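You operate a simulated robot arm through the tools that you are given. There is no shell and no other tool.

Carry out the task below with a simulated robot arm. There is one attempt and no reset: what you move stays moved.

Task
Turn the black knob to rinse, wash foam and crust off the rail and wipe it dry.
Fine: use the orange cloth; nozzle back in its cup, yellow bar off; cloth back on the table. Where these are worked on the way, their far stop is far enough and under half their travel is too little: yellow bar.

It is judged by the outcome, as a careful person would: the job done as asked, and still so three seconds after it is handed in. It fails if anything else is knocked over, pushed out of place, dropped, spilled or broken. Flat cloth is picked up by pressing the open fingertips on it (5 to 10 N) and closing them slowly along it; thin cloth reads only 2 to 8 mm in the jaws.

Robot
A 7-joint arm with a two-finger parallel gripper, fixed in place. Base frame: the origin is at the foot of the arm, x ahead of it, y to its left, z up. Lengths are in mm, angles in degrees, forces in N, time in s.
Its first joint turns from -166.0 to 166.0 degrees. Payload 1.57 kg.
The tool frame sits at the grasp point between the pads (the TCP): z along the fingers, y along the line on which they close. The tips reach 30 mm beyond it. The gripper opens to 110 mm. The fingers are 24 mm wide and 12 mm thick; the gripper's body (48 by 112 mm) begins 78 mm behind the TCP.
Orientation is that of the tool frame in the base frame, as a unit quaternion [x, y, z, w]. With the fingers straight down and closing along the base's y, the tool's x points along the base's -x, its y along +y and its z along -z.

Tools
- The arm moves only by the tool arm_command. Its argument "motion" is a list that holds one entry, the list of rows, each a list of 7 numbers: the shift along the tool's x, y, z in mm, then the turn, a rotation vector about the tool's x, y, z in degrees, then the gripper command, from -1 (shut) to 1 (fully open), values between in proportion. In form: [[[tx, ty, tz, rx, ry, rz, grip], ...]]. A call has 1 to 20 rows; each row is the pose to reach, as a shift and turn from the pose commanded when the call began, along the tool's axes at that moment. Rows are played at 5 a second. More than 50 mm and 8.6 degrees between two rows, or a gripper value outside its range, and nothing of the call is played. A pose out of reach is approached as far as the arm can. The call stops where the force on the tool passes 40 N (or 10 N more than at its start, if that is more) or the arm is blocked; 0.2 s more then pass. Each finger travels about 108 mm/s and halts on what it meets, pressing with about 40 N; the grip force reading is that of the motor and also rises with nothing between the fingers. The clock runs only during rows and for 0.2 s after the last one: add rows that repeat a pose to give the fingers time. It gives the time, the measured TCP pose, the force on the tool (base axes), the opening and the grip force at its end, in the units of the frame above (readings bear some noise), with the torque about the TCP (base axes, N m) and any sound that the robot's microphone picked up.
- Cameras (640 x 400 px; columns grow to the right, rows downward): "scene" is fixed at [221.2, -499.4, 1449.6]; the picture's right is [0.57, -0.82, 0.00], its down [0.14, 0.10, -0.98] and it looks along [0.81, 0.56, 0.17] (base axes); focal length 214 px, centre (320, 200). "wrist" rides on the gripper at [70, 16, -141] in the tool frame; the picture's right is [-0.23, 0.97, 0.00], its down [-0.86, -0.20, -0.48] and it looks along [-0.47, -0.11, 0.88] (tool axes); focal length 222 px, centre (320, 200). There is no depth. A picture from a camera that has moved, and an enlarged one, comes with that camera's place and axes in the base frame and with its lens.
- snapshot(camera): a new picture of that camera. No time passes.
- lift_body(by): slides the trunk up (or, below 0, down) by that many mm; the arm rides with it, the base frame stays. It gives what a move gives, with no picture.
- close_up(camera, box): a new picture of the part [left, top, right, bottom] of that camera's present view, enlarged. No time passes.
- close_job(): hands the job in; it is judged then, once.

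Nothing tells you positions but the pictures and the camera data. Unless the task says otherwise, let go and move clear before handing in.

The tools are called after ">>>" by a JSON object that holds its "api" and its "payload". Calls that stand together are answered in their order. arm_command: Moves the arm, as the interface text tells. Its arguments: {"type":"object","properties":{"motion":{"type":"array","items":{"type":"array","items":{"type":"array","items":{"type":"number"}}}}},"required":["motion"]} The other tools are called the same way: lift_body (by) slides the trunk up or down; snapshot (camera) takes a picture; close_up (camera, box) takes an enlarged picture of a part of a camera's view; close_job () hands the job in.

At the start:

```text
clock: 0.0
ee_pos: [484.5, -317.8, 1510.6]
ee_rot: [0.0, 1.0, 0.002, -0.003]
contact_force: [0.8, 0.3, -0.4]
ft_torque: [-0.01, 0.02, 0.02]
gripper_width: 109.9
grasp_force: 0.0
trunk travel left (down, up): [-575.0, 35.0]
```

scene: 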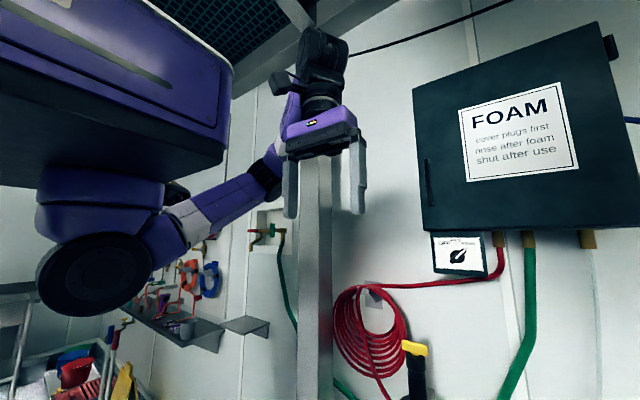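
wrist: 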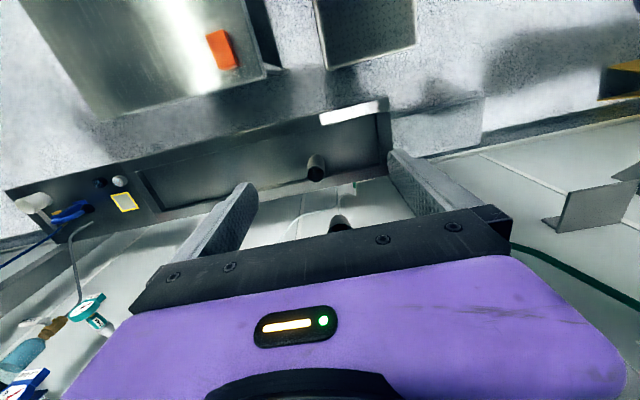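

I see a foam station with a selector knob under a dark cabinet, a hose, a yellow-topped lance, and from the wrist a steel table with an orange cloth. I'll take closer pictures before moving anything.

>>> {"api": "close_up", "payload": {"camera": "scene", "box": [400, 200, 640, 350]}}

>>> {"api": "close_up", "payload": {"camera": "scene", "box": [320, 270, 528, 400]}}

>>> {"api": "close_up", "payload": {"camera": "scene", "box": [0, 220, 288, 400]}}

>>> {"api": "close_up", "payload": {"camera": "wrist", "box": [0, 150, 240, 300]}}

>>> {"api": "close_up", "payload": {"camera": "wrist", "box": [60, 0, 420, 225]}}

>>> {"api": "close_up", "payload": {"camera": "wrist", "box": [0, 250, 240, 400]}}

```text
2.67 times, centred on (520, 275) of scene
camera zoom: at [221.2, -499.4, 1449.6], right [0.57, -0.82, 0.0], down [0.14, 0.1, -0.98], along [0.81, 0.56, 0.17], focal length 572 px, centre (-213, 0)
```

zoom: 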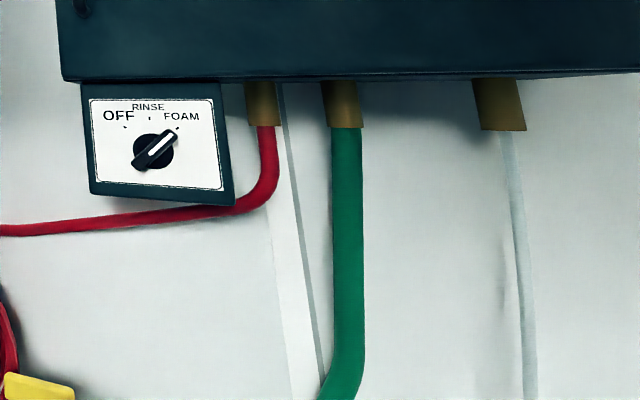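

```text
3.08 times, centred on (424, 335) of scene
camera zoom: at [221.2, -499.4, 1449.6], right [0.57, -0.82, 0.0], down [0.14, 0.1, -0.98], along [0.81, 0.56, 0.17], focal length 660 px, centre (0, -215)
```

zoom: 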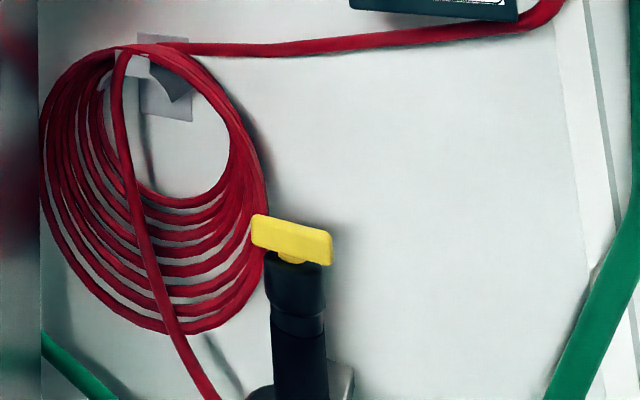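

```text
2.22 times, centred on (144, 310) of scene
camera zoom: at [221.2, -499.4, 1449.6], right [0.57, -0.82, 0.0], down [0.14, 0.1, -0.98], along [0.81, 0.56, 0.17], focal length 477 px, centre (711, -44)
```

zoom: 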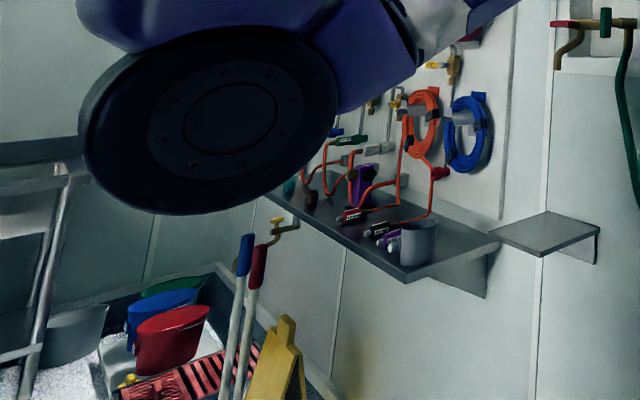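

```text
2.67 times, centred on (120, 225) of wrist
camera zoom: at [414.2, -301.6, 1651.4], right [0.23, 0.97, 0.0], down [0.86, -0.2, 0.47], along [0.46, -0.11, -0.88], focal length 592 px, centre (853, 133)
```

zoom: 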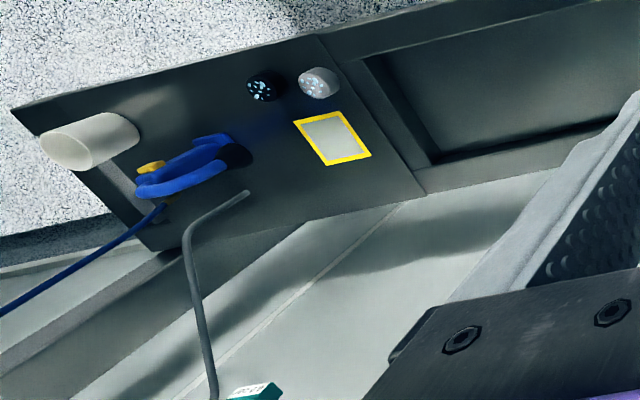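

```text
1.78 times, centred on (240, 112) of wrist
camera zoom: at [414.2, -301.6, 1651.4], right [0.23, 0.97, 0.0], down [0.86, -0.2, 0.47], along [0.46, -0.11, -0.88], focal length 395 px, centre (462, 356)
```

zoom: 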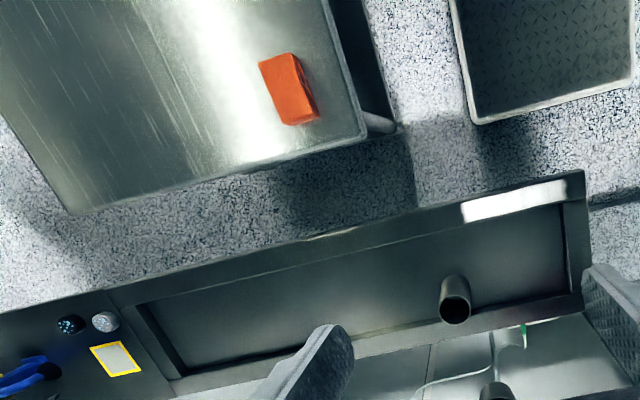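

```text
2.67 times, centred on (120, 325) of wrist
camera zoom: at [414.2, -301.6, 1651.4], right [0.23, 0.97, 0.0], down [0.86, -0.2, 0.47], along [0.46, -0.11, -0.88], focal length 592 px, centre (853, -133)
```

zoom: 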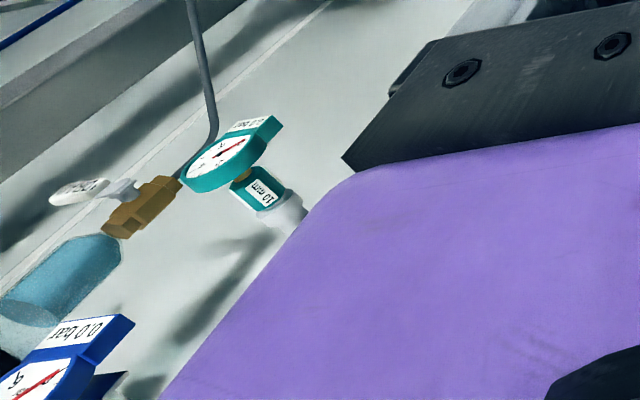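

I take the wall to be a plane at constant x ahead, with the trough along y and the table lower and to the right-rear. I'll tilt the tool up in place so the wrist camera can see the wall fittings.

>>> {"api": "arm_command", "payload": {"motion": [[[0, 0, 0, 0, -8, 0, 1], [0, 0, 0, 0, -16, 0, 1], [0, 0, 0, 0, -24, 0, 1], [0, 0, 0, 0, -32, 0, 1], [0, 0, 0, 0, -40, 0, 1]]]}}

```text
clock: 1.2
ee_pos: [532.9, -312.9, 1434.1]
ee_rot: [0.0, 0.949, -0.007, 0.316]
contact_force: [-0.3, 0.0, -0.3]
ft_torque: [0.02, -0.01, -0.01]
gripper_width: 109.9
grasp_force: 0.1
out of reach, approached as far as the arm can: row 3, 4, 5
trunk travel left (down, up): [-575.0, 35.0]
```

The tilt was partly out of reach at this height; I'll look from here.

>>> {"api": "snapshot", "payload": {"camera": "wrist"}}

>>> {"api": "snapshot", "payload": {"camera": "scene"}}

```text
taken
camera wrist: at [391.1, -295.9, 1505.2], right [0.19, 0.97, 0.12], down [0.4, -0.19, 0.9], along [0.9, -0.12, -0.42], focal length 222 px, centre (320, 200)
```

wrist: 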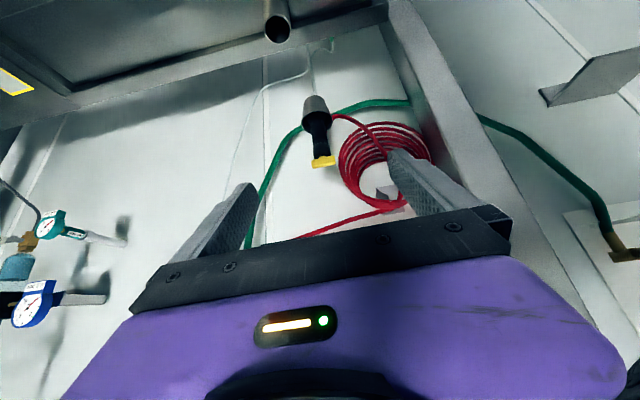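

```text
taken
```

scene: 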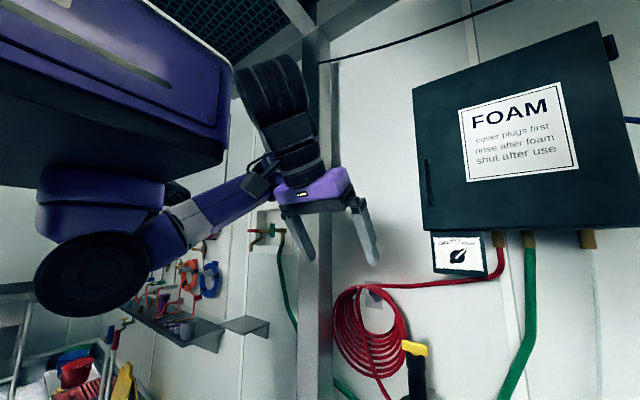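

I triangulate the yellow bar at about (907, -341, 1149), with the lance hanging below it. I'll lower the trunk to bring the work level into reach and view.

>>> {"api": "lift_body", "payload": {"by": -200}}

>>> {"api": "snapshot", "payload": {"camera": "wrist"}}

>>> {"api": "snapshot", "payload": {"camera": "scene"}}

```text
clock: 3.4
ee_pos: [530.3, -314.0, 1233.7]
ee_rot: [0.004, 0.949, -0.003, 0.315]
contact_force: [-1.3, 0.4, 0.7]
ft_torque: [-0.01, 0.0, 0.02]
gripper_width: 110.0
grasp_force: 0.1
trunk travel left (down, up): [-375.0, 235.0]
```

```text
taken
camera wrist: at [389.5, -297.2, 1303.2], right [0.19, 0.97, 0.13], down [0.4, -0.2, 0.9], along [0.9, -0.12, -0.42], focal length 222 px, centre (320, 200)
```

wrist: 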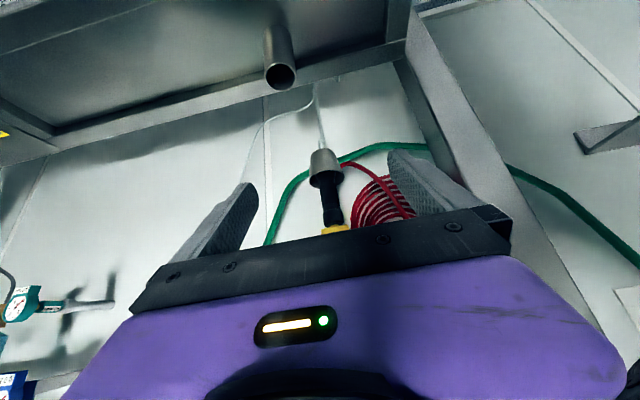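

```text
taken
```

scene: 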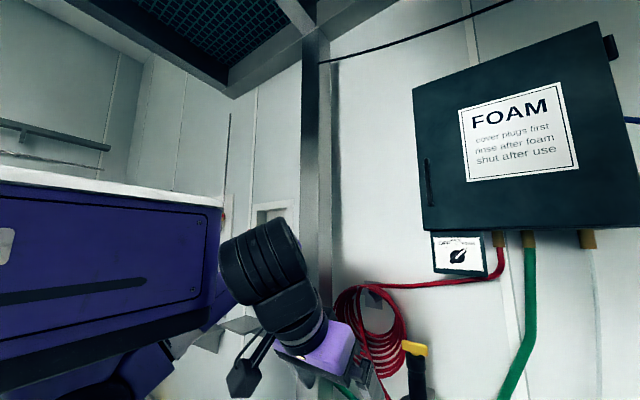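

The lance stands in a grey cup. I'll return the tool to straight down to survey the trough and table from this height.

>>> {"api": "arm_command", "payload": {"motion": [[[0, 0, 0, 0, 8, 0, 1], [0, 0, 0, 0, 16, 0, 1], [0, 0, 0, 0, 24, 0, 1], [0, 0, 0, 0, 32, 0, 1], [0, 0, 0, 0, 37, 0, 1]]]}}

>>> {"api": "snapshot", "payload": {"camera": "wrist"}}

```text
clock: 4.6
ee_pos: [528.9, -314.2, 1244.0]
ee_rot: [0.004, 1.0, -0.004, 0.017]
contact_force: [0.4, -0.8, 0.4]
ft_torque: [0.0, -0.04, 0.04]
gripper_width: 110.2
grasp_force: 0.1
trunk travel left (down, up): [-375.0, 235.0]
```

```text
taken
camera wrist: at [453.9, -296.3, 1381.0], right [0.24, 0.97, 0.0], down [0.84, -0.2, 0.51], along [0.5, -0.12, -0.86], focal length 222 px, centre (320, 200)
```

wrist: 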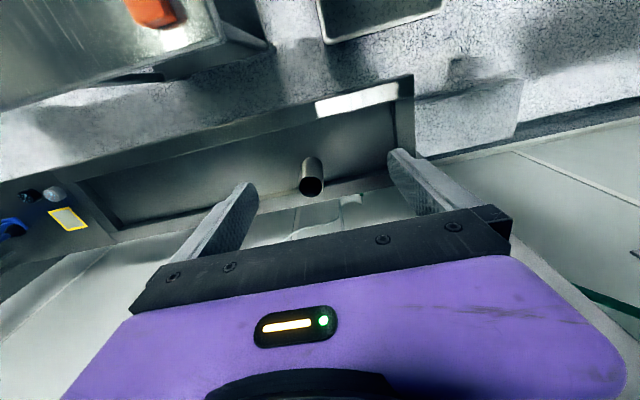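

>>> {"api": "close_up", "payload": {"camera": "wrist", "box": [260, 60, 500, 210]}}

>>> {"api": "close_up", "payload": {"camera": "wrist", "box": [0, 60, 260, 222]}}

>>> {"api": "close_up", "payload": {"camera": "wrist", "box": [400, 0, 640, 150]}}

```text
2.67 times, centred on (380, 135) of wrist
camera zoom: at [453.9, -296.3, 1381.0], right [0.24, 0.97, 0.0], down [0.84, -0.2, 0.51], along [0.5, -0.12, -0.86], focal length 592 px, centre (160, 373)
```

zoom: 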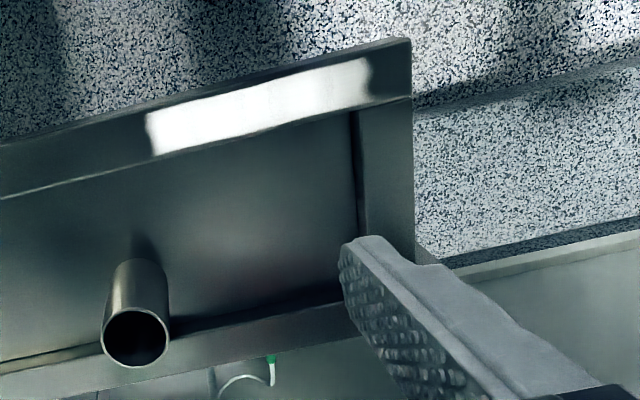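

```text
2.46 times, centred on (130, 141) of wrist
camera zoom: at [453.9, -296.3, 1381.0], right [0.24, 0.97, 0.0], down [0.84, -0.2, 0.51], along [0.5, -0.12, -0.86], focal length 547 px, centre (788, 345)
```

zoom: 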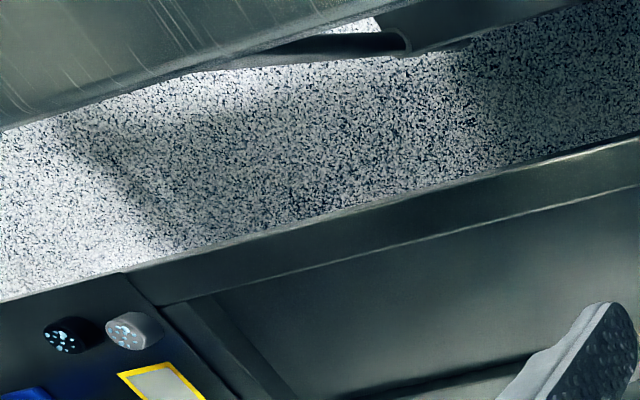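

```text
2.67 times, centred on (520, 75) of wrist
camera zoom: at [453.9, -296.3, 1381.0], right [0.24, 0.97, 0.0], down [0.84, -0.2, 0.51], along [0.5, -0.12, -0.86], focal length 592 px, centre (-213, 533)
```

zoom: 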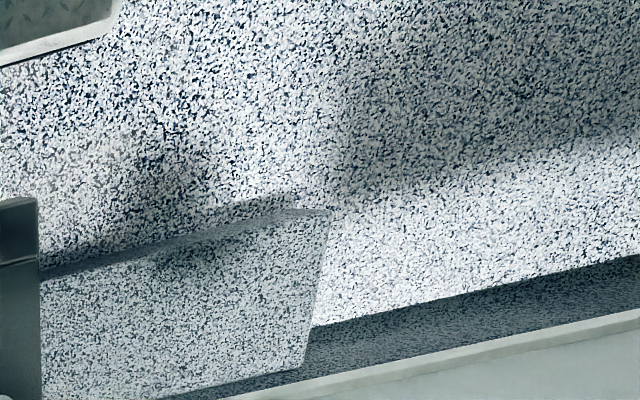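

The white foam strip lies on the front rim of a sink below. I'll shift sideways and back for a second bearing on the strip, cloth and cup.

>>> {"api": "arm_command", "payload": {"motion": [[[40, 25, 0, 0, 0, 0, 1], [80, 50, 0, 0, 0, 0, 1], [120, 75, 0, 0, 0, 0, 1], [150, 100, 0, 0, 0, 0, 1], [150, 140, 0, 0, 0, 0, 1], [150, 180, 0, 0, 0, 0, 1]]]}}

>>> {"api": "snapshot", "payload": {"camera": "wrist"}}

>>> {"api": "snapshot", "payload": {"camera": "scene"}}

```text
clock: 5.1
ee_pos: [479.8, -279.2, 1241.4]
ee_rot: [-0.011, 1.0, -0.007, 0.017]
contact_force: [22.4, -4.8, 0.7]
ft_torque: [0.77, 3.41, -0.18]
gripper_width: 110.0
grasp_force: 0.0
trunk travel left (down, up): [-375.0, 235.0]
stopped in row 2: the force on the tool passed its limit at 142 N (the readings are from after the stop); the commanded pose is now the measured one
```

```text
taken
camera wrist: at [403.2, -263.5, 1379.2], right [0.21, 0.98, -0.01], down [0.84, -0.17, 0.51], along [0.5, -0.11, -0.86], focal length 222 px, centre (320, 200)
```

wrist: 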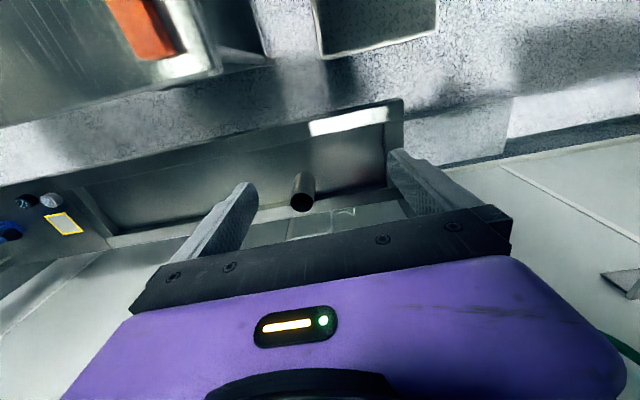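

```text
taken
```

scene: 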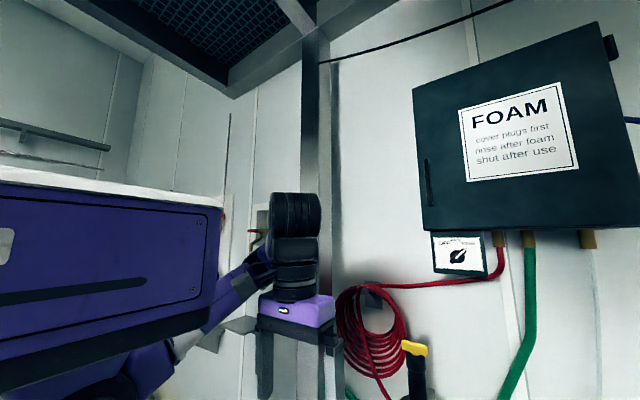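

The hand bumped the robot's own trunk box, whose front-right lower corner I now place near (370, -255). I'll back off forward and to the right, staying clear of it.

>>> {"api": "arm_command", "payload": {"motion": [[[-40, -10, 0, 0, 0, 0, 1], [-70, -30, 0, 0, 0, 0, 1], [-70, -80, 0, 0, 0, 0, 1], [-70, -130, 0, 0, 0, 0, 1], [-70, -180, 0, 0, 0, 0, 1], [-70, -230, 0, 0, 0, 0, 1]]]}}

>>> {"api": "snapshot", "payload": {"camera": "wrist"}}

>>> {"api": "snapshot", "payload": {"camera": "scene"}}

```text
clock: 6.5
ee_pos: [552.4, -507.4, 1247.3]
ee_rot: [-0.01, 1.0, -0.007, 0.017]
contact_force: [-0.2, 1.1, 0.4]
ft_torque: [-0.04, 0.06, 0.02]
gripper_width: 110.1
grasp_force: 0.1
trunk travel left (down, up): [-375.0, 235.0]
```

```text
taken
camera wrist: at [477.1, -490.6, 1385.9], right [0.21, 0.98, -0.01], down [0.84, -0.18, 0.51], along [0.5, -0.11, -0.86], focal length 222 px, centre (320, 200)
```

wrist: 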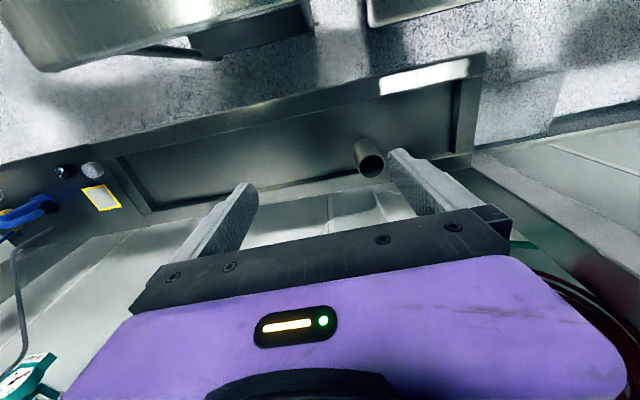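

```text
taken
```

scene: 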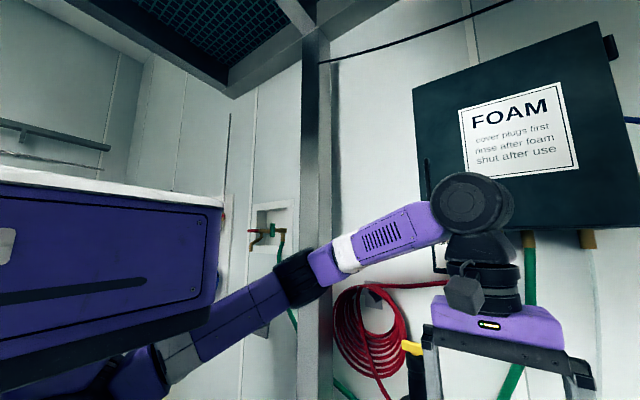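

From two bearings the foam strip is centred near (553, -218, 697), about 240 mm long along y, and the orange cloth is near (275, -573, 850). I'll roll the hand about its own axis so the wrist camera rides on top when the tool points forward.

>>> {"api": "arm_command", "payload": {"motion": [[[0, 0, 0, 0, 0, 8.5, 1], [0, 0, 0, 0, 0, 17, 1], [0, 0, 0, 0, 0, 25.5, 1], [0, 0, 0, 0, 0, 34, 1], [0, 0, 0, 0, 0, 42.5, 1], [0, 0, 0, 0, 0, 51, 1], [0, 0, 0, 0, 0, 59.5, 1], [0, 0, 0, 0, 0, 68, 1], [0, 0, 0, 0, 0, 76.5, 1], [0, 0, 0, 0, 0, 85, 1]]]}}

>>> {"api": "snapshot", "payload": {"camera": "wrist"}}

>>> {"api": "snapshot", "payload": {"camera": "scene"}}

```text
clock: 8.7
ee_pos: [551.0, -508.0, 1248.4]
ee_rot: [0.669, 0.743, 0.007, 0.016]
contact_force: [0.2, 0.3, -0.8]
ft_torque: [0.0, 0.0, 0.0]
gripper_width: 110.1
grasp_force: 0.1
trunk travel left (down, up): [-375.0, 235.0]
```

```text
taken
camera wrist: at [555.1, -435.6, 1386.7], right [0.99, -0.12, 0.04], down [-0.13, -0.86, 0.49], along [-0.03, -0.49, -0.87], focal length 222 px, centre (320, 200)
```

wrist: 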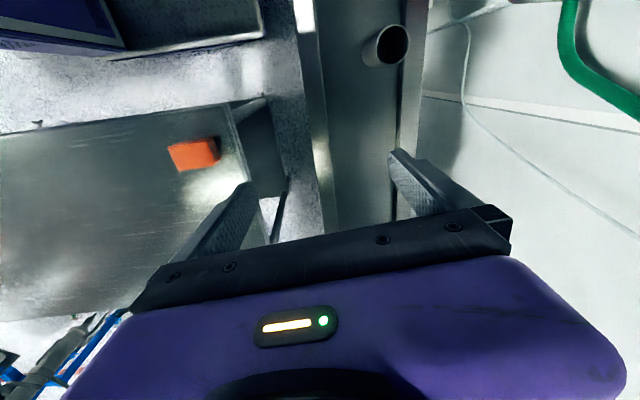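

```text
taken
```

scene: 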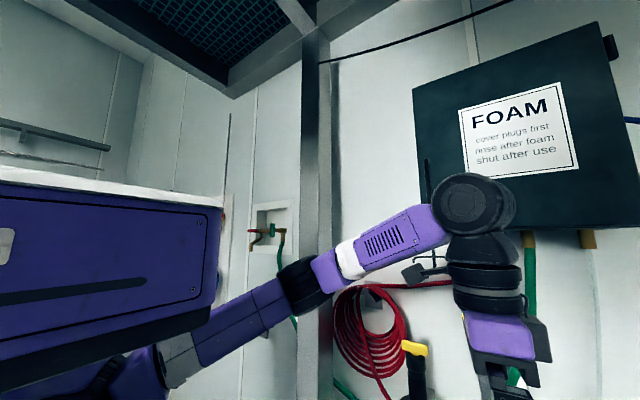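

>>> {"api": "arm_command", "payload": {"motion": [[[0, 0, 0, 0, 0, 8.5, 1], [0, 0, 0, 0, 0, 17, 1], [0, 0, 0, 0, 0, 25.5, 1], [0, 0, 0, 0, 0, 34, 1], [0, 0, 0, 0, 0, 42.5, 1], [0, 0, 0, 0, 0, 51, 1], [0, 0, 0, 0, 0, 59.5, 1], [0, 0, 0, 0, 0, 68, 1], [0, 0, 0, 0, 0, 76.5, 1], [0, 0, 0, 0, 0, 85, 1], [0, 0, 0, 0, 0, 93.5, 1]]]}}

>>> {"api": "snapshot", "payload": {"camera": "wrist"}}

```text
clock: 11.1
ee_pos: [267.2, -294.0, 1168.4]
ee_rot: [0.999, 0.031, 0.017, 0.01]
contact_force: [0.7, 1.0, -0.2]
ft_torque: [-0.03, 0.05, -0.03]
gripper_width: 109.6
grasp_force: 0.1
out of reach, approached as far as the arm can: row 2, 3, 4, 5, 6, 7, 8, 9, 10, 11
trunk travel left (down, up): [-375.0, 235.0]
```

```text
taken
camera wrist: at [333.0, -303.2, 1311.7], right [-0.17, -0.99, 0.01], down [-0.88, 0.15, 0.44], along [-0.44, 0.06, -0.9], focal length 222 px, centre (320, 200)
```

wrist: 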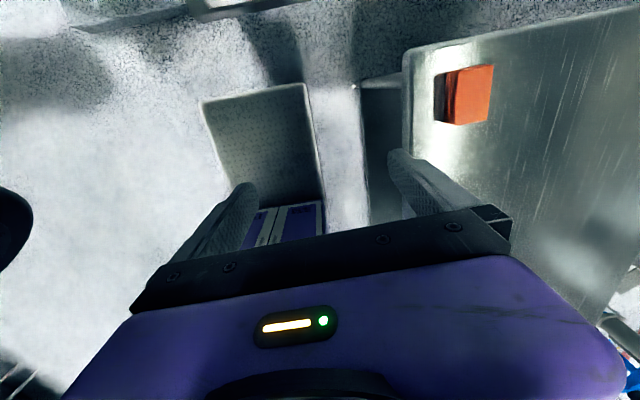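

The arm shifted to (267, -294, 1168) to reach that roll, so it is near a joint limit there. I'll check the arm's posture.

>>> {"api": "snapshot", "payload": {"camera": "scene"}}

```text
taken
```

scene: 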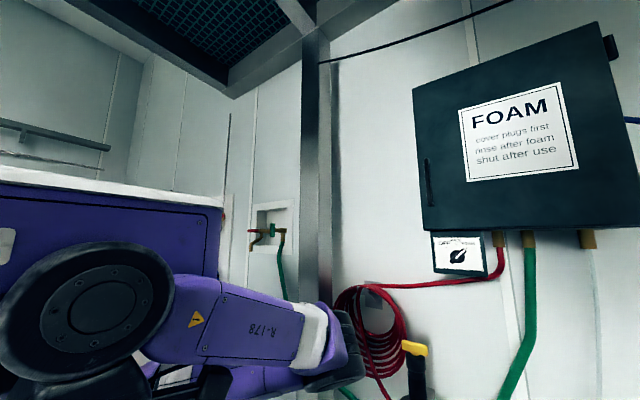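

Camera-on-top isn't practical there, so I'll unwind the roll and return to the natural posture.

>>> {"api": "arm_command", "payload": {"motion": [[[15, 12, -4, 0, 0, -8, 1], [40, 30, -11, 0, 0, -16, 1], [70, 52, -20, 0, 0, -24, 1], [100, 75, -28, 0, 0, -32, 1], [130, 98, -36, 0, 0, -40, 1], [160, 120, -45, 0, 0, -48, 1], [190, 143, -54, 0, 0, -56, 1], [220, 165, -62, 0, 0, -64, 1], [250, 188, -70, 0, 0, -72, 1], [284, 214, -80, 0, 0, -80, 1], [284, 214, -80, 0, 0, -88, 1]]]}}

>>> {"api": "snapshot", "payload": {"camera": "scene"}}

```text
clock: 13.5
ee_pos: [562.8, -493.6, 1261.1]
ee_rot: [0.702, 0.712, 0.007, 0.017]
contact_force: [-0.1, -0.5, -0.5]
ft_torque: [-0.03, 0.01, 0.02]
gripper_width: 110.1
grasp_force: 0.0
trunk travel left (down, up): [-375.0, 235.0]
```

```text
taken
```

scene: 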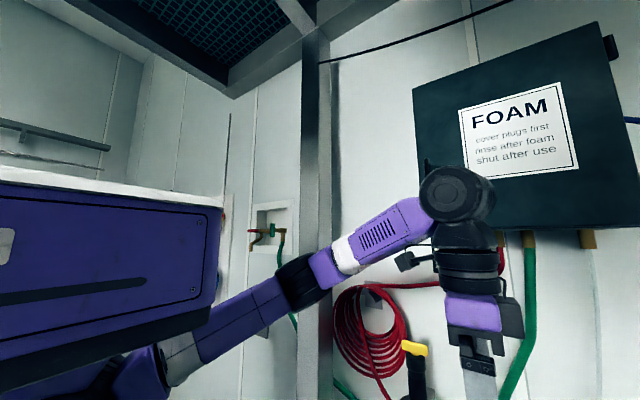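

Back in the natural posture. Now I'll roll to match the knob's present 45-degree pointer angle and pitch the tool toward the wall for a look at the knob and lance.

>>> {"api": "arm_command", "payload": {"motion": [[[0, 0, 0, 0, 0, -8, 1], [0, 0, 0, 0, 0, -16, 1], [0, 0, 0, 0, 0, -24, 1], [0, 0, 0, 0, 0, -32, 1], [0, 0, 0, 0, 0, -40, 1], [0, 0, 0, 0, 0, -46.5, 1]]]}}

>>> {"api": "arm_command", "payload": {"motion": [[[0, 0, 0, -5.6, -5.6, 0, 1], [0, 0, 0, -11.2, -11.2, 0, 1], [0, 0, 0, -16.8, -16.8, 0, 1], [0, 0, 0, -22.4, -22.4, 0, 1], [0, 0, 0, -28, -28, 0, 1], [0, 0, 0, -33.6, -33.6, 0, 1]]]}}

>>> {"api": "snapshot", "payload": {"camera": "wrist"}}

>>> {"api": "snapshot", "payload": {"camera": "scene"}}

```text
clock: 14.9
ee_pos: [559.9, -493.2, 1261.9]
ee_rot: [0.365, 0.931, 0.0, 0.019]
contact_force: [0.3, 0.3, 0.7]
ft_torque: [-0.02, 0.01, -0.02]
gripper_width: 110.1
grasp_force: 0.2
trunk travel left (down, up): [-375.0, 235.0]
```

```text
clock: 16.3
ee_pos: [568.5, -495.2, 1239.1]
ee_rot: [0.334, 0.852, 0.162, 0.368]
contact_force: [-0.5, -0.9, 0.4]
ft_torque: [-0.01, -0.02, -0.02]
gripper_width: 110.0
grasp_force: 0.0
out of reach, approached as far as the arm can: row 6
trunk travel left (down, up): [-375.0, 235.0]
```

```text
taken
camera wrist: at [436.2, -439.2, 1306.5], right [0.55, 0.55, 0.63], down [-0.01, -0.75, 0.66], along [0.83, -0.37, -0.41], focal length 222 px, centre (320, 200)
```

wrist: 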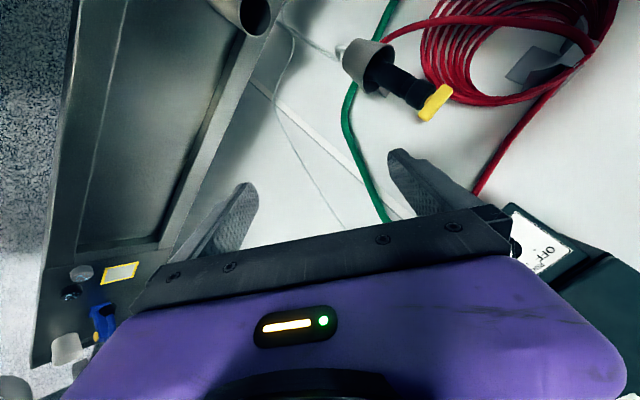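

```text
taken
```

scene: 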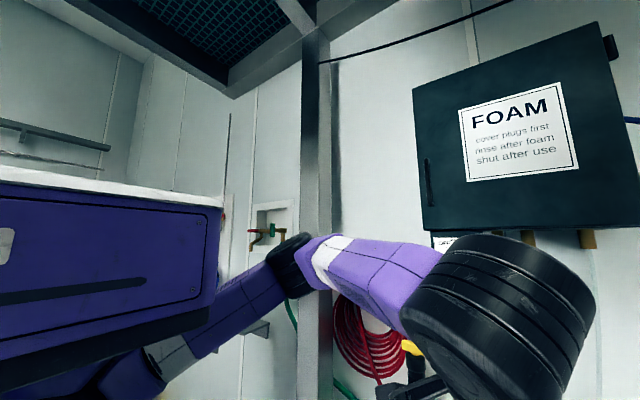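

>>> {"api": "close_up", "payload": {"camera": "wrist", "box": [300, 0, 492, 120]}}

>>> {"api": "close_up", "payload": {"camera": "wrist", "box": [460, 170, 620, 270]}}

>>> {"api": "close_up", "payload": {"camera": "wrist", "box": [0, 0, 300, 188]}}

```text
3.33 times, centred on (396, 60) of wrist
camera zoom: at [436.2, -439.2, 1306.5], right [0.55, 0.55, 0.63], down [-0.01, -0.75, 0.66], along [0.83, -0.37, -0.41], focal length 740 px, centre (67, 667)
```

zoom: 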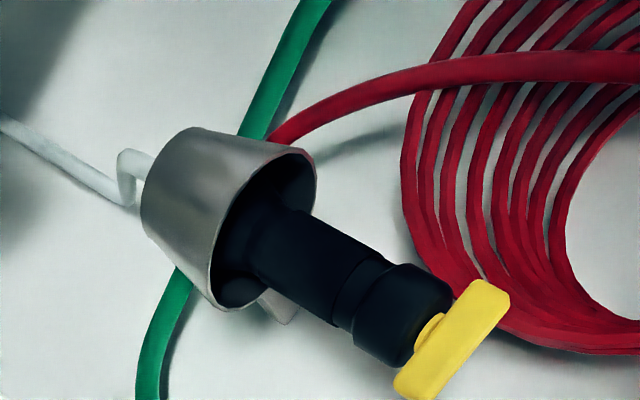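

```text
4.00 times, centred on (540, 220) of wrist
camera zoom: at [436.2, -439.2, 1306.5], right [0.55, 0.55, 0.63], down [-0.01, -0.75, 0.66], along [0.83, -0.37, -0.41], focal length 888 px, centre (-560, 120)
```

zoom: 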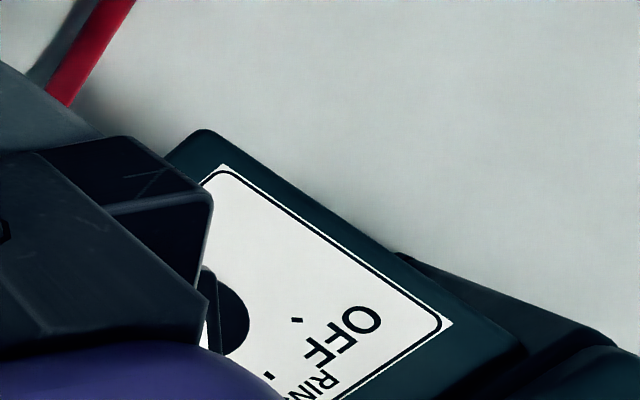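

```text
2.13 times, centred on (150, 94) of wrist
camera zoom: at [436.2, -439.2, 1306.5], right [0.55, 0.55, 0.63], down [-0.01, -0.75, 0.66], along [0.83, -0.37, -0.41], focal length 473 px, centre (682, 426)
```

zoom: 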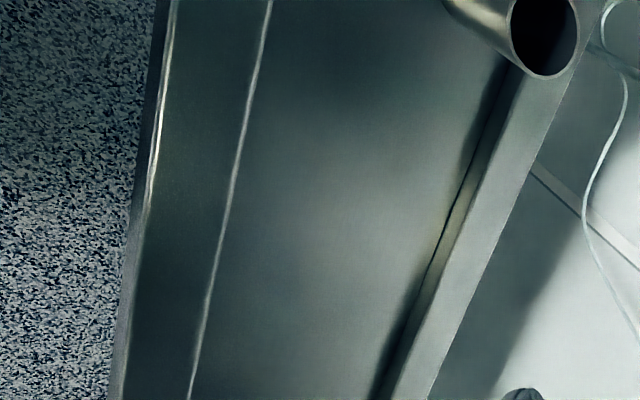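

The lance stands in a wall cup (rim about z 1005, centre about x 907, y -333), with the yellow bar across its top at z 1149. The knob is roughly at (968, -463, 1400), so I'll raise the trunk and aim at it.

>>> {"api": "lift_body", "payload": {"by": 150}}

>>> {"api": "arm_command", "payload": {"motion": [[[0, 0, 0, -5, -5, 0, 1], [0, 0, 0, -10, -10, 0, 1], [0, 0, 0, -15, -15, 0, 1], [0, 0, 0, -20, -20, 0, 1], [0, 0, 0, -25, -25, 0, 1], [0, 0, 0, -30, -30, 0, 1]]]}}

>>> {"api": "snapshot", "payload": {"camera": "wrist"}}

>>> {"api": "snapshot", "payload": {"camera": "scene"}}

```text
clock: 18.1
ee_pos: [566.5, -496.5, 1386.5]
ee_rot: [0.337, 0.85, 0.164, 0.369]
contact_force: [-0.4, 0.8, -1.1]
ft_torque: [0.04, -0.04, 0.02]
gripper_width: 109.8
grasp_force: 0.0
trunk travel left (down, up): [-525.0, 85.0]
```

```text
clock: 19.5
ee_pos: [602.8, -550.6, 1346.9]
ee_rot: [0.261, 0.656, 0.288, 0.648]
contact_force: [1.2, -0.9, -0.2]
ft_torque: [0.02, 0.0, -0.05]
gripper_width: 110.0
grasp_force: 0.0
out of reach, approached as far as the arm can: row 1, 2, 3, 4, 5, 6
trunk travel left (down, up): [-525.0, 85.0]
```

```text
taken
camera wrist: at [459.6, -495.8, 1308.3], right [-0.02, 0.52, 0.86], down [-0.45, -0.77, 0.45], along [0.89, -0.38, 0.25], focal length 222 px, centre (320, 200)
```

wrist: 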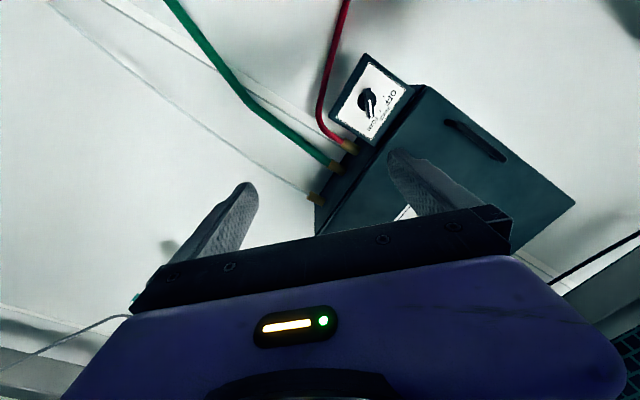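

```text
taken
```

scene: 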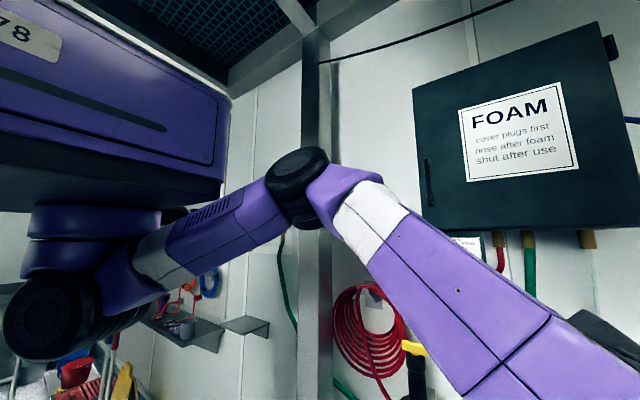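

>>> {"api": "close_up", "payload": {"camera": "wrist", "box": [310, 40, 438, 120]}}

```text
5.00 times, centred on (374, 80) of wrist
camera zoom: at [459.6, -495.8, 1308.3], right [-0.02, 0.52, 0.86], down [-0.45, -0.77, 0.45], along [0.89, -0.38, 0.25], focal length 1111 px, centre (50, 800)
```

zoom: 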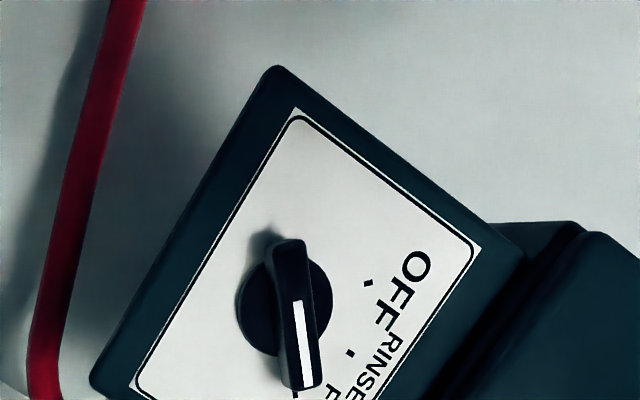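

The knob's bar is at about (896, -466, 1402), pointing to FOAM (45 degrees right of vertical). I'll approach to a standoff in front of it.

>>> {"api": "arm_command", "payload": {"motion": [[[3, 19, 40, 0, 0, 0, 1], [6, 38, 80, 0, 0, 0, 1], [9, 56, 120, 0, 0, 0, 1], [12, 75, 160, 0, 0, 0, 1], [15.7, 94, 195, 0, 0, 0, 1]]]}}

>>> {"api": "snapshot", "payload": {"camera": "wrist"}}

>>> {"api": "snapshot", "payload": {"camera": "scene"}}

```text
clock: 20.9
ee_pos: [790.8, -472.9, 1399.2]
ee_rot: [0.265, 0.658, 0.284, 0.645]
contact_force: [0.1, 0.3, 0.6]
ft_torque: [-0.03, 0.0, -0.03]
gripper_width: 110.0
grasp_force: 0.2
trunk travel left (down, up): [-525.0, 85.0]
stopped in row 5: the arm was blocked; the commanded pose is now the measured one
```

```text
taken
camera wrist: at [647.7, -415.0, 1361.9], right [-0.01, 0.52, 0.86], down [-0.45, -0.77, 0.46], along [0.89, -0.38, 0.24], focal length 222 px, centre (320, 200)
```

wrist: 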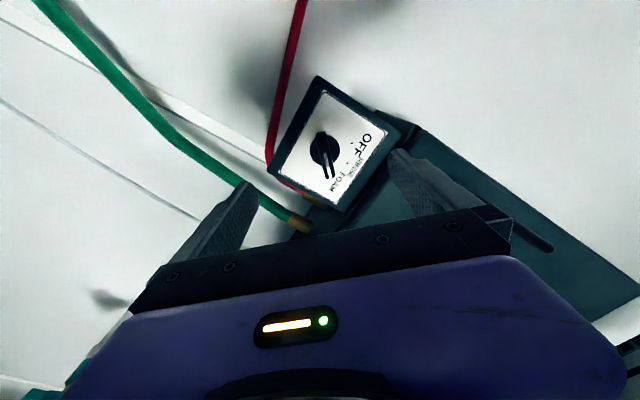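

```text
taken
```

scene: 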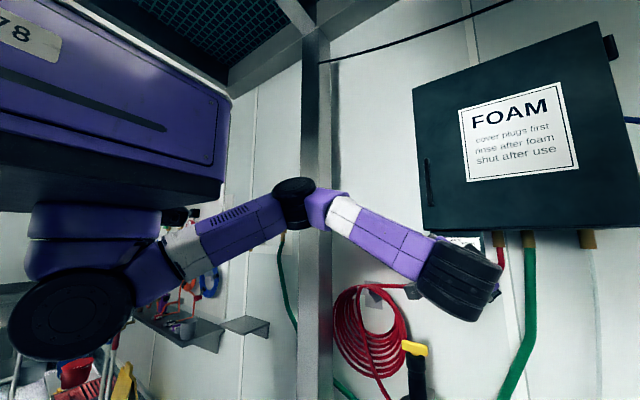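

>>> {"api": "close_up", "payload": {"camera": "wrist", "box": [264, 70, 424, 210]}}

>>> {"api": "close_up", "payload": {"camera": "scene", "box": [220, 140, 540, 340]}}

```text
2.86 times, centred on (344, 140) of wrist
camera zoom: at [647.7, -415.0, 1361.9], right [-0.01, 0.52, 0.86], down [-0.45, -0.77, 0.46], along [0.89, -0.38, 0.24], focal length 635 px, centre (251, 371)
```

zoom: 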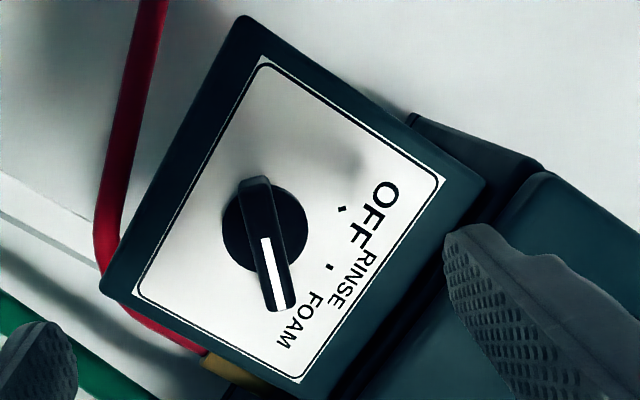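

```text
2.00 times, centred on (380, 240) of scene
camera zoom: at [221.2, -499.4, 1449.6], right [0.57, -0.82, 0.0], down [0.14, 0.1, -0.98], along [0.81, 0.56, 0.17], focal length 429 px, centre (200, 120)
```

zoom: 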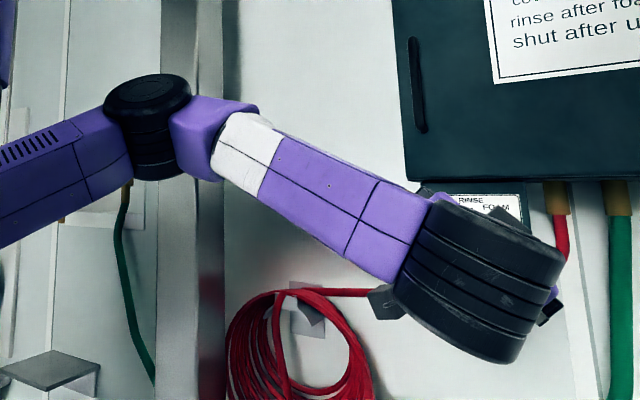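

Refined knob centre: (897, -465, 1401). I'll narrow the fingers and try advancing gently, since the last step reported the arm blocked.

>>> {"api": "arm_command", "payload": {"motion": [[[0, 0, -10, 0, 0, 0, -0.2], [0, 0, -10, 0, 0, 0, -0.2], [0, 0, -10, 0, 0, 0, -0.2]]]}}

>>> {"api": "arm_command", "payload": {"motion": [[[0.5, 7, 10, 0, 0, 0, -0.2], [0.5, 7, 25, 0, 0, 0, -0.2], [0.5, 7, 40, 0, 0, 0, -0.2]]]}}

```text
clock: 21.7
ee_pos: [781.8, -472.5, 1392.3]
ee_rot: [0.268, 0.661, 0.283, 0.641]
contact_force: [0.1, 0.0, 0.0]
ft_torque: [0.0, 0.0, 0.0]
gripper_width: 44.0
grasp_force: 0.1
trunk travel left (down, up): [-525.0, 85.0]
```

```text
clock: 22.7
ee_pos: [823.9, -466.6, 1377.9]
ee_rot: [0.276, 0.668, 0.282, 0.63]
contact_force: [-0.4, 0.2, -0.3]
ft_torque: [-0.01, -0.01, 0.03]
gripper_width: 43.9
grasp_force: 0.0
trunk travel left (down, up): [-525.0, 85.0]
stopped in row 3: the arm was blocked; the commanded pose is now the measured one
```

>>> {"api": "close_up", "payload": {"camera": "scene", "box": [220, 140, 540, 340]}}

>>> {"api": "snapshot", "payload": {"camera": "wrist"}}

```text
2.00 times, centred on (380, 240) of scene
camera zoom: at [221.2, -499.4, 1449.6], right [0.57, -0.82, 0.0], down [0.14, 0.1, -0.98], along [0.81, 0.56, 0.17], focal length 429 px, centre (200, 120)
```

zoom: 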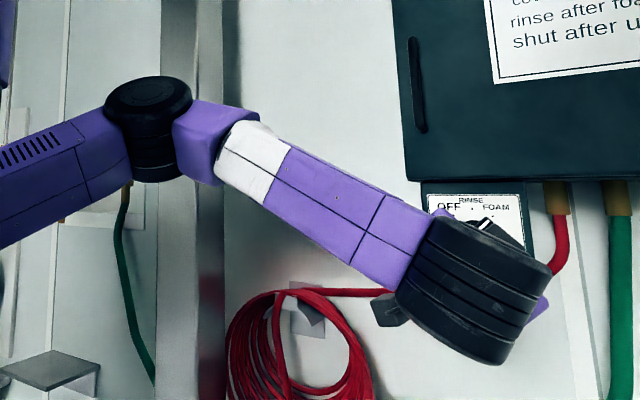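

```text
taken
camera wrist: at [679.2, -409.1, 1347.5], right [0.02, 0.51, 0.86], down [-0.43, -0.77, 0.47], along [0.9, -0.38, 0.2], focal length 222 px, centre (320, 200)
```

wrist: 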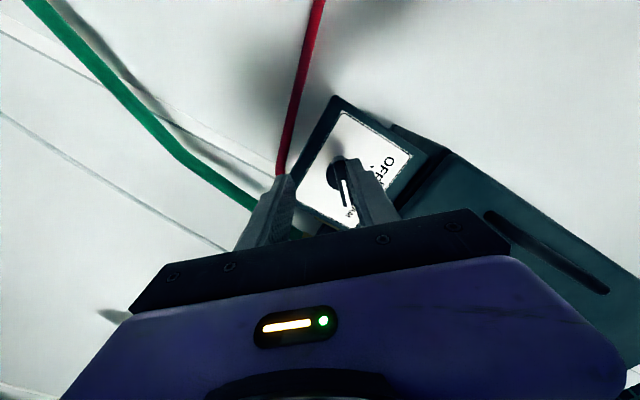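

The elbow is rubbing the vertical post. I'll back off, lower the trunk so the arm reaches up straighter, and re-approach the knob.

>>> {"api": "arm_command", "payload": {"motion": [[[0, 0, -25, 0, 0, 0, -0.2], [0, -10, -60, 0, 0, 0, -0.2], [0, -20, -100, 0, 0, 0, -0.2]]]}}

>>> {"api": "lift_body", "payload": {"by": -180}}

>>> {"api": "snapshot", "payload": {"camera": "scene"}}

```text
clock: 23.5
ee_pos: [727.6, -479.9, 1350.2]
ee_rot: [0.281, 0.677, 0.285, 0.618]
contact_force: [-0.5, 0.3, 0.2]
ft_torque: [-0.03, 0.0, 0.0]
gripper_width: 44.0
grasp_force: 0.0
trunk travel left (down, up): [-525.0, 85.0]
```

```text
clock: 25.5
ee_pos: [724.4, -483.2, 1169.7]
ee_rot: [0.285, 0.673, 0.286, 0.62]
contact_force: [0.2, 0.2, 0.5]
ft_torque: [0.0, -0.01, 0.03]
gripper_width: 44.2
grasp_force: 0.0
trunk travel left (down, up): [-345.0, 265.0]
```

```text
taken
```

scene: 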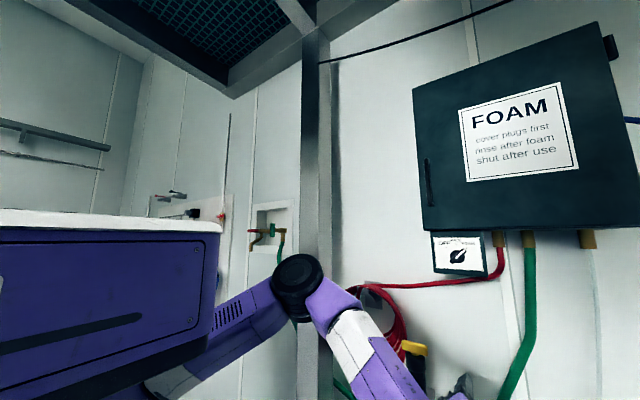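

>>> {"api": "arm_command", "payload": {"motion": [[[-24, 30, -2.5, 0, 0, 0, -0.2], [-48, 60, -5, 0, 0, 0, -0.2], [-72, 90, -7.5, 0, 0, 0, -0.2], [-96, 120, -10, 0, 0, 0, -0.2], [-120, 150, -12.5, 0, 0, 0, -0.2], [-145, 181, -15, 0, 0, 0, -0.2]]]}}

>>> {"api": "snapshot", "payload": {"camera": "scene"}}

```text
clock: 27.1
ee_pos: [735.7, -473.7, 1395.8]
ee_rot: [0.289, 0.675, 0.285, 0.616]
contact_force: [-0.4, 0.6, -0.4]
ft_torque: [-0.01, -0.03, -0.05]
gripper_width: 43.8
grasp_force: 0.2
out of reach, approached as far as the arm can: row 4, 5, 6
trunk travel left (down, up): [-345.0, 265.0]
stopped in row 6: the arm was blocked; the commanded pose is now the measured one
```

```text
taken
```

scene: 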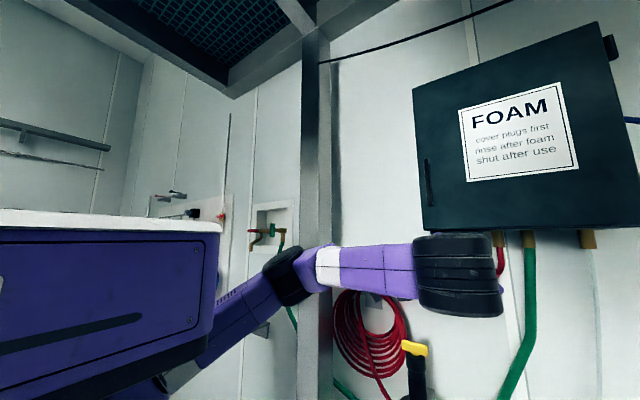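

The elbow is still near the post, so a straight-on grip of the knob isn't practical. I'll back off and come at the knob from the right with the hand yawed left, pushing the pointer with closed fingertips.

>>> {"api": "arm_command", "payload": {"motion": [[[0, -20, -30, 0, 0, 0, -0.2], [20, -50, -50, 0, 0, 0, -0.2], [44, -80, -70, 0, 0, 0, -0.2], [66, -110, -90, 0, 0, 0, -0.2], [88, -140, -110, 0, 0, 0, -0.2]]]}}

>>> {"api": "lift_body", "payload": {"by": 150}}

```text
clock: 28.3
ee_pos: [648.0, -533.7, 1205.7]
ee_rot: [0.297, 0.682, 0.287, 0.604]
contact_force: [0.7, -0.4, -0.7]
ft_torque: [0.0, 0.04, -0.06]
gripper_width: 43.7
grasp_force: 0.0
out of reach, approached as far as the arm can: row 1, 2, 3, 4, 5
trunk travel left (down, up): [-345.0, 265.0]
```

```text
clock: 30.0
ee_pos: [643.1, -537.4, 1356.1]
ee_rot: [0.3, 0.677, 0.288, 0.607]
contact_force: [-0.3, 0.4, 0.1]
ft_torque: [0.0, 0.0, 0.03]
gripper_width: 44.2
grasp_force: 0.1
trunk travel left (down, up): [-495.0, 115.0]
```

>>> {"api": "arm_command", "payload": {"motion": [[[0, 0, 0, 0, 0, -8, -1], [0, 0, 0, 0, 0, -16, -1], [0, 0, 0, 0, 0, -24, -1], [0, 0, 0, 0, 0, -32, -1], [0, 0, 0, 0, 0, -40, -1], [0, 0, 0, 0, 0, -47, -1]]]}}

>>> {"api": "snapshot", "payload": {"camera": "scene"}}

>>> {"api": "snapshot", "payload": {"camera": "wrist"}}

```text
clock: 31.4
ee_pos: [644.0, -537.7, 1356.8]
ee_rot: [0.003, 0.742, 0.022, 0.67]
contact_force: [0.2, -0.6, -0.1]
ft_torque: [-0.02, 0.0, -0.02]
gripper_width: 0.1
grasp_force: 21.3
trunk travel left (down, up): [-495.0, 115.0]
```

```text
taken
```

scene: 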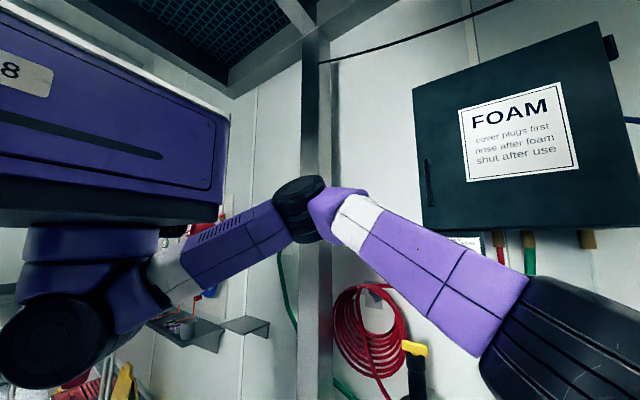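

```text
taken
camera wrist: at [495.6, -521.9, 1300.5], right [0.0, 0.97, 0.26], down [-0.38, -0.24, 0.89], along [0.92, -0.1, 0.37], focal length 222 px, centre (320, 200)
```

wrist: 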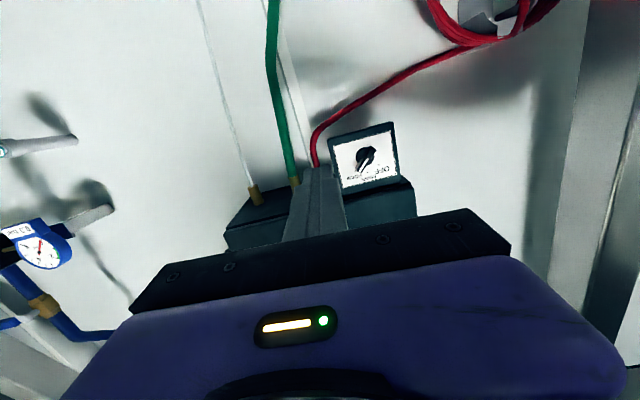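

>>> {"api": "arm_command", "payload": {"motion": [[[-16, -2, 28, -4, -1.2, 0, -1], [-33, -4, 57, -8, -2.4, 0, -1], [-49, -6, 86, -12, -3.6, 0, -1], [-66, -8, 114, -16, -4.8, 0, -1], [-82, -9, 143, -20, -6, 0, -1]]]}}

>>> {"api": "snapshot", "payload": {"camera": "scene"}}

>>> {"api": "snapshot", "payload": {"camera": "wrist"}}

```text
clock: 32.6
ee_pos: [790.7, -543.4, 1453.1]
ee_rot: [-0.122, 0.681, 0.14, 0.708]
contact_force: [0.2, 0.0, 0.1]
ft_torque: [0.0, 0.04, 0.0]
gripper_width: 0.0
grasp_force: 21.3
trunk travel left (down, up): [-495.0, 115.0]
```

```text
taken
```

scene: 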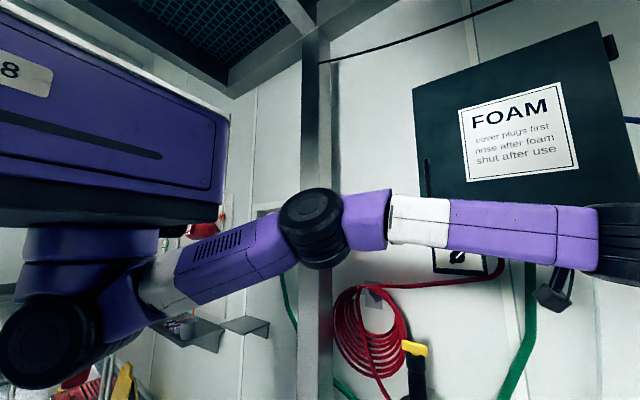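

```text
taken
camera wrist: at [655.0, -576.7, 1376.7], right [-0.36, 0.9, 0.24], down [-0.4, -0.39, 0.83], along [0.84, 0.2, 0.5], focal length 222 px, centre (320, 200)
```

wrist: 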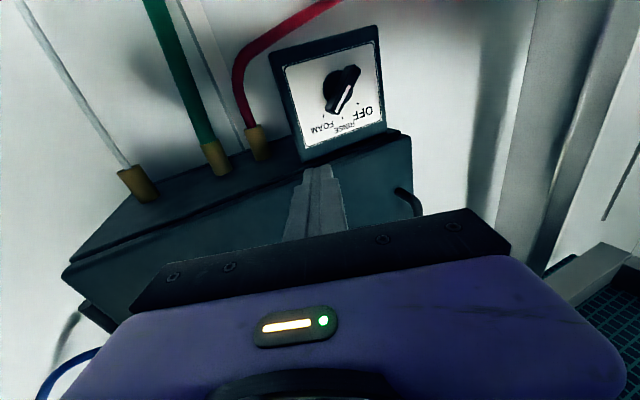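

The elbow is clear of the post now. I'll drop below the cabinet's edge and ease the closed fingertips to the right of the pointer.

>>> {"api": "arm_command", "payload": {"motion": [[[16, 0, 0, 0, 0, 0, -1], [33, 0, 0, 0, 0, 0, -1], [33, -6, 20, 0, 0, 0, -1], [33, -6, 40, 0, 0, 0, -1]]]}}

>>> {"api": "snapshot", "payload": {"camera": "wrist"}}

>>> {"api": "snapshot", "payload": {"camera": "scene"}}

```text
clock: 33.6
ee_pos: [831.7, -530.7, 1419.1]
ee_rot: [-0.122, 0.682, 0.14, 0.707]
contact_force: [0.1, -0.4, -0.3]
ft_torque: [0.0, -0.02, -0.02]
gripper_width: 0.0
grasp_force: 21.4
trunk travel left (down, up): [-495.0, 115.0]
```

```text
taken
camera wrist: at [695.9, -565.9, 1343.4], right [-0.36, 0.9, 0.25], down [-0.4, -0.39, 0.83], along [0.84, 0.2, 0.5], focal length 222 px, centre (320, 200)
```

wrist: 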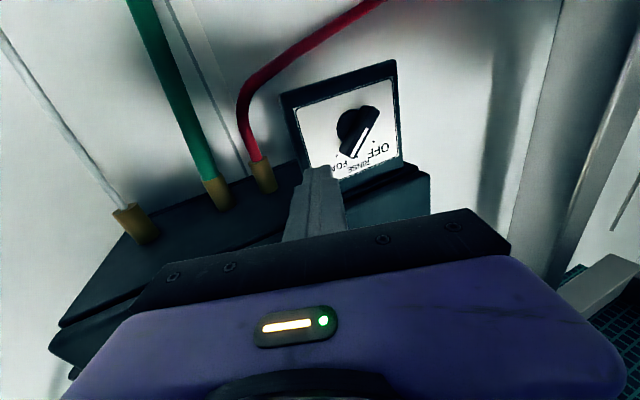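

```text
taken
```

scene: 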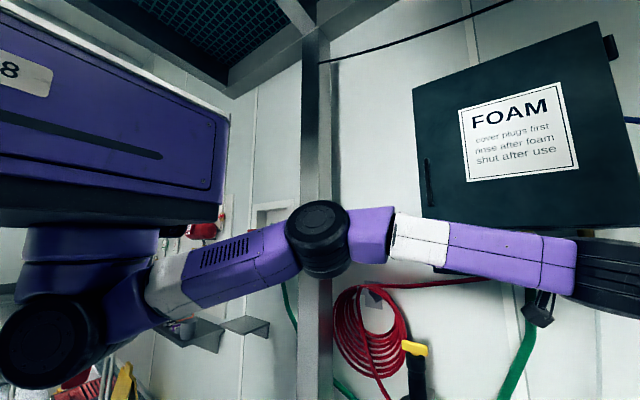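

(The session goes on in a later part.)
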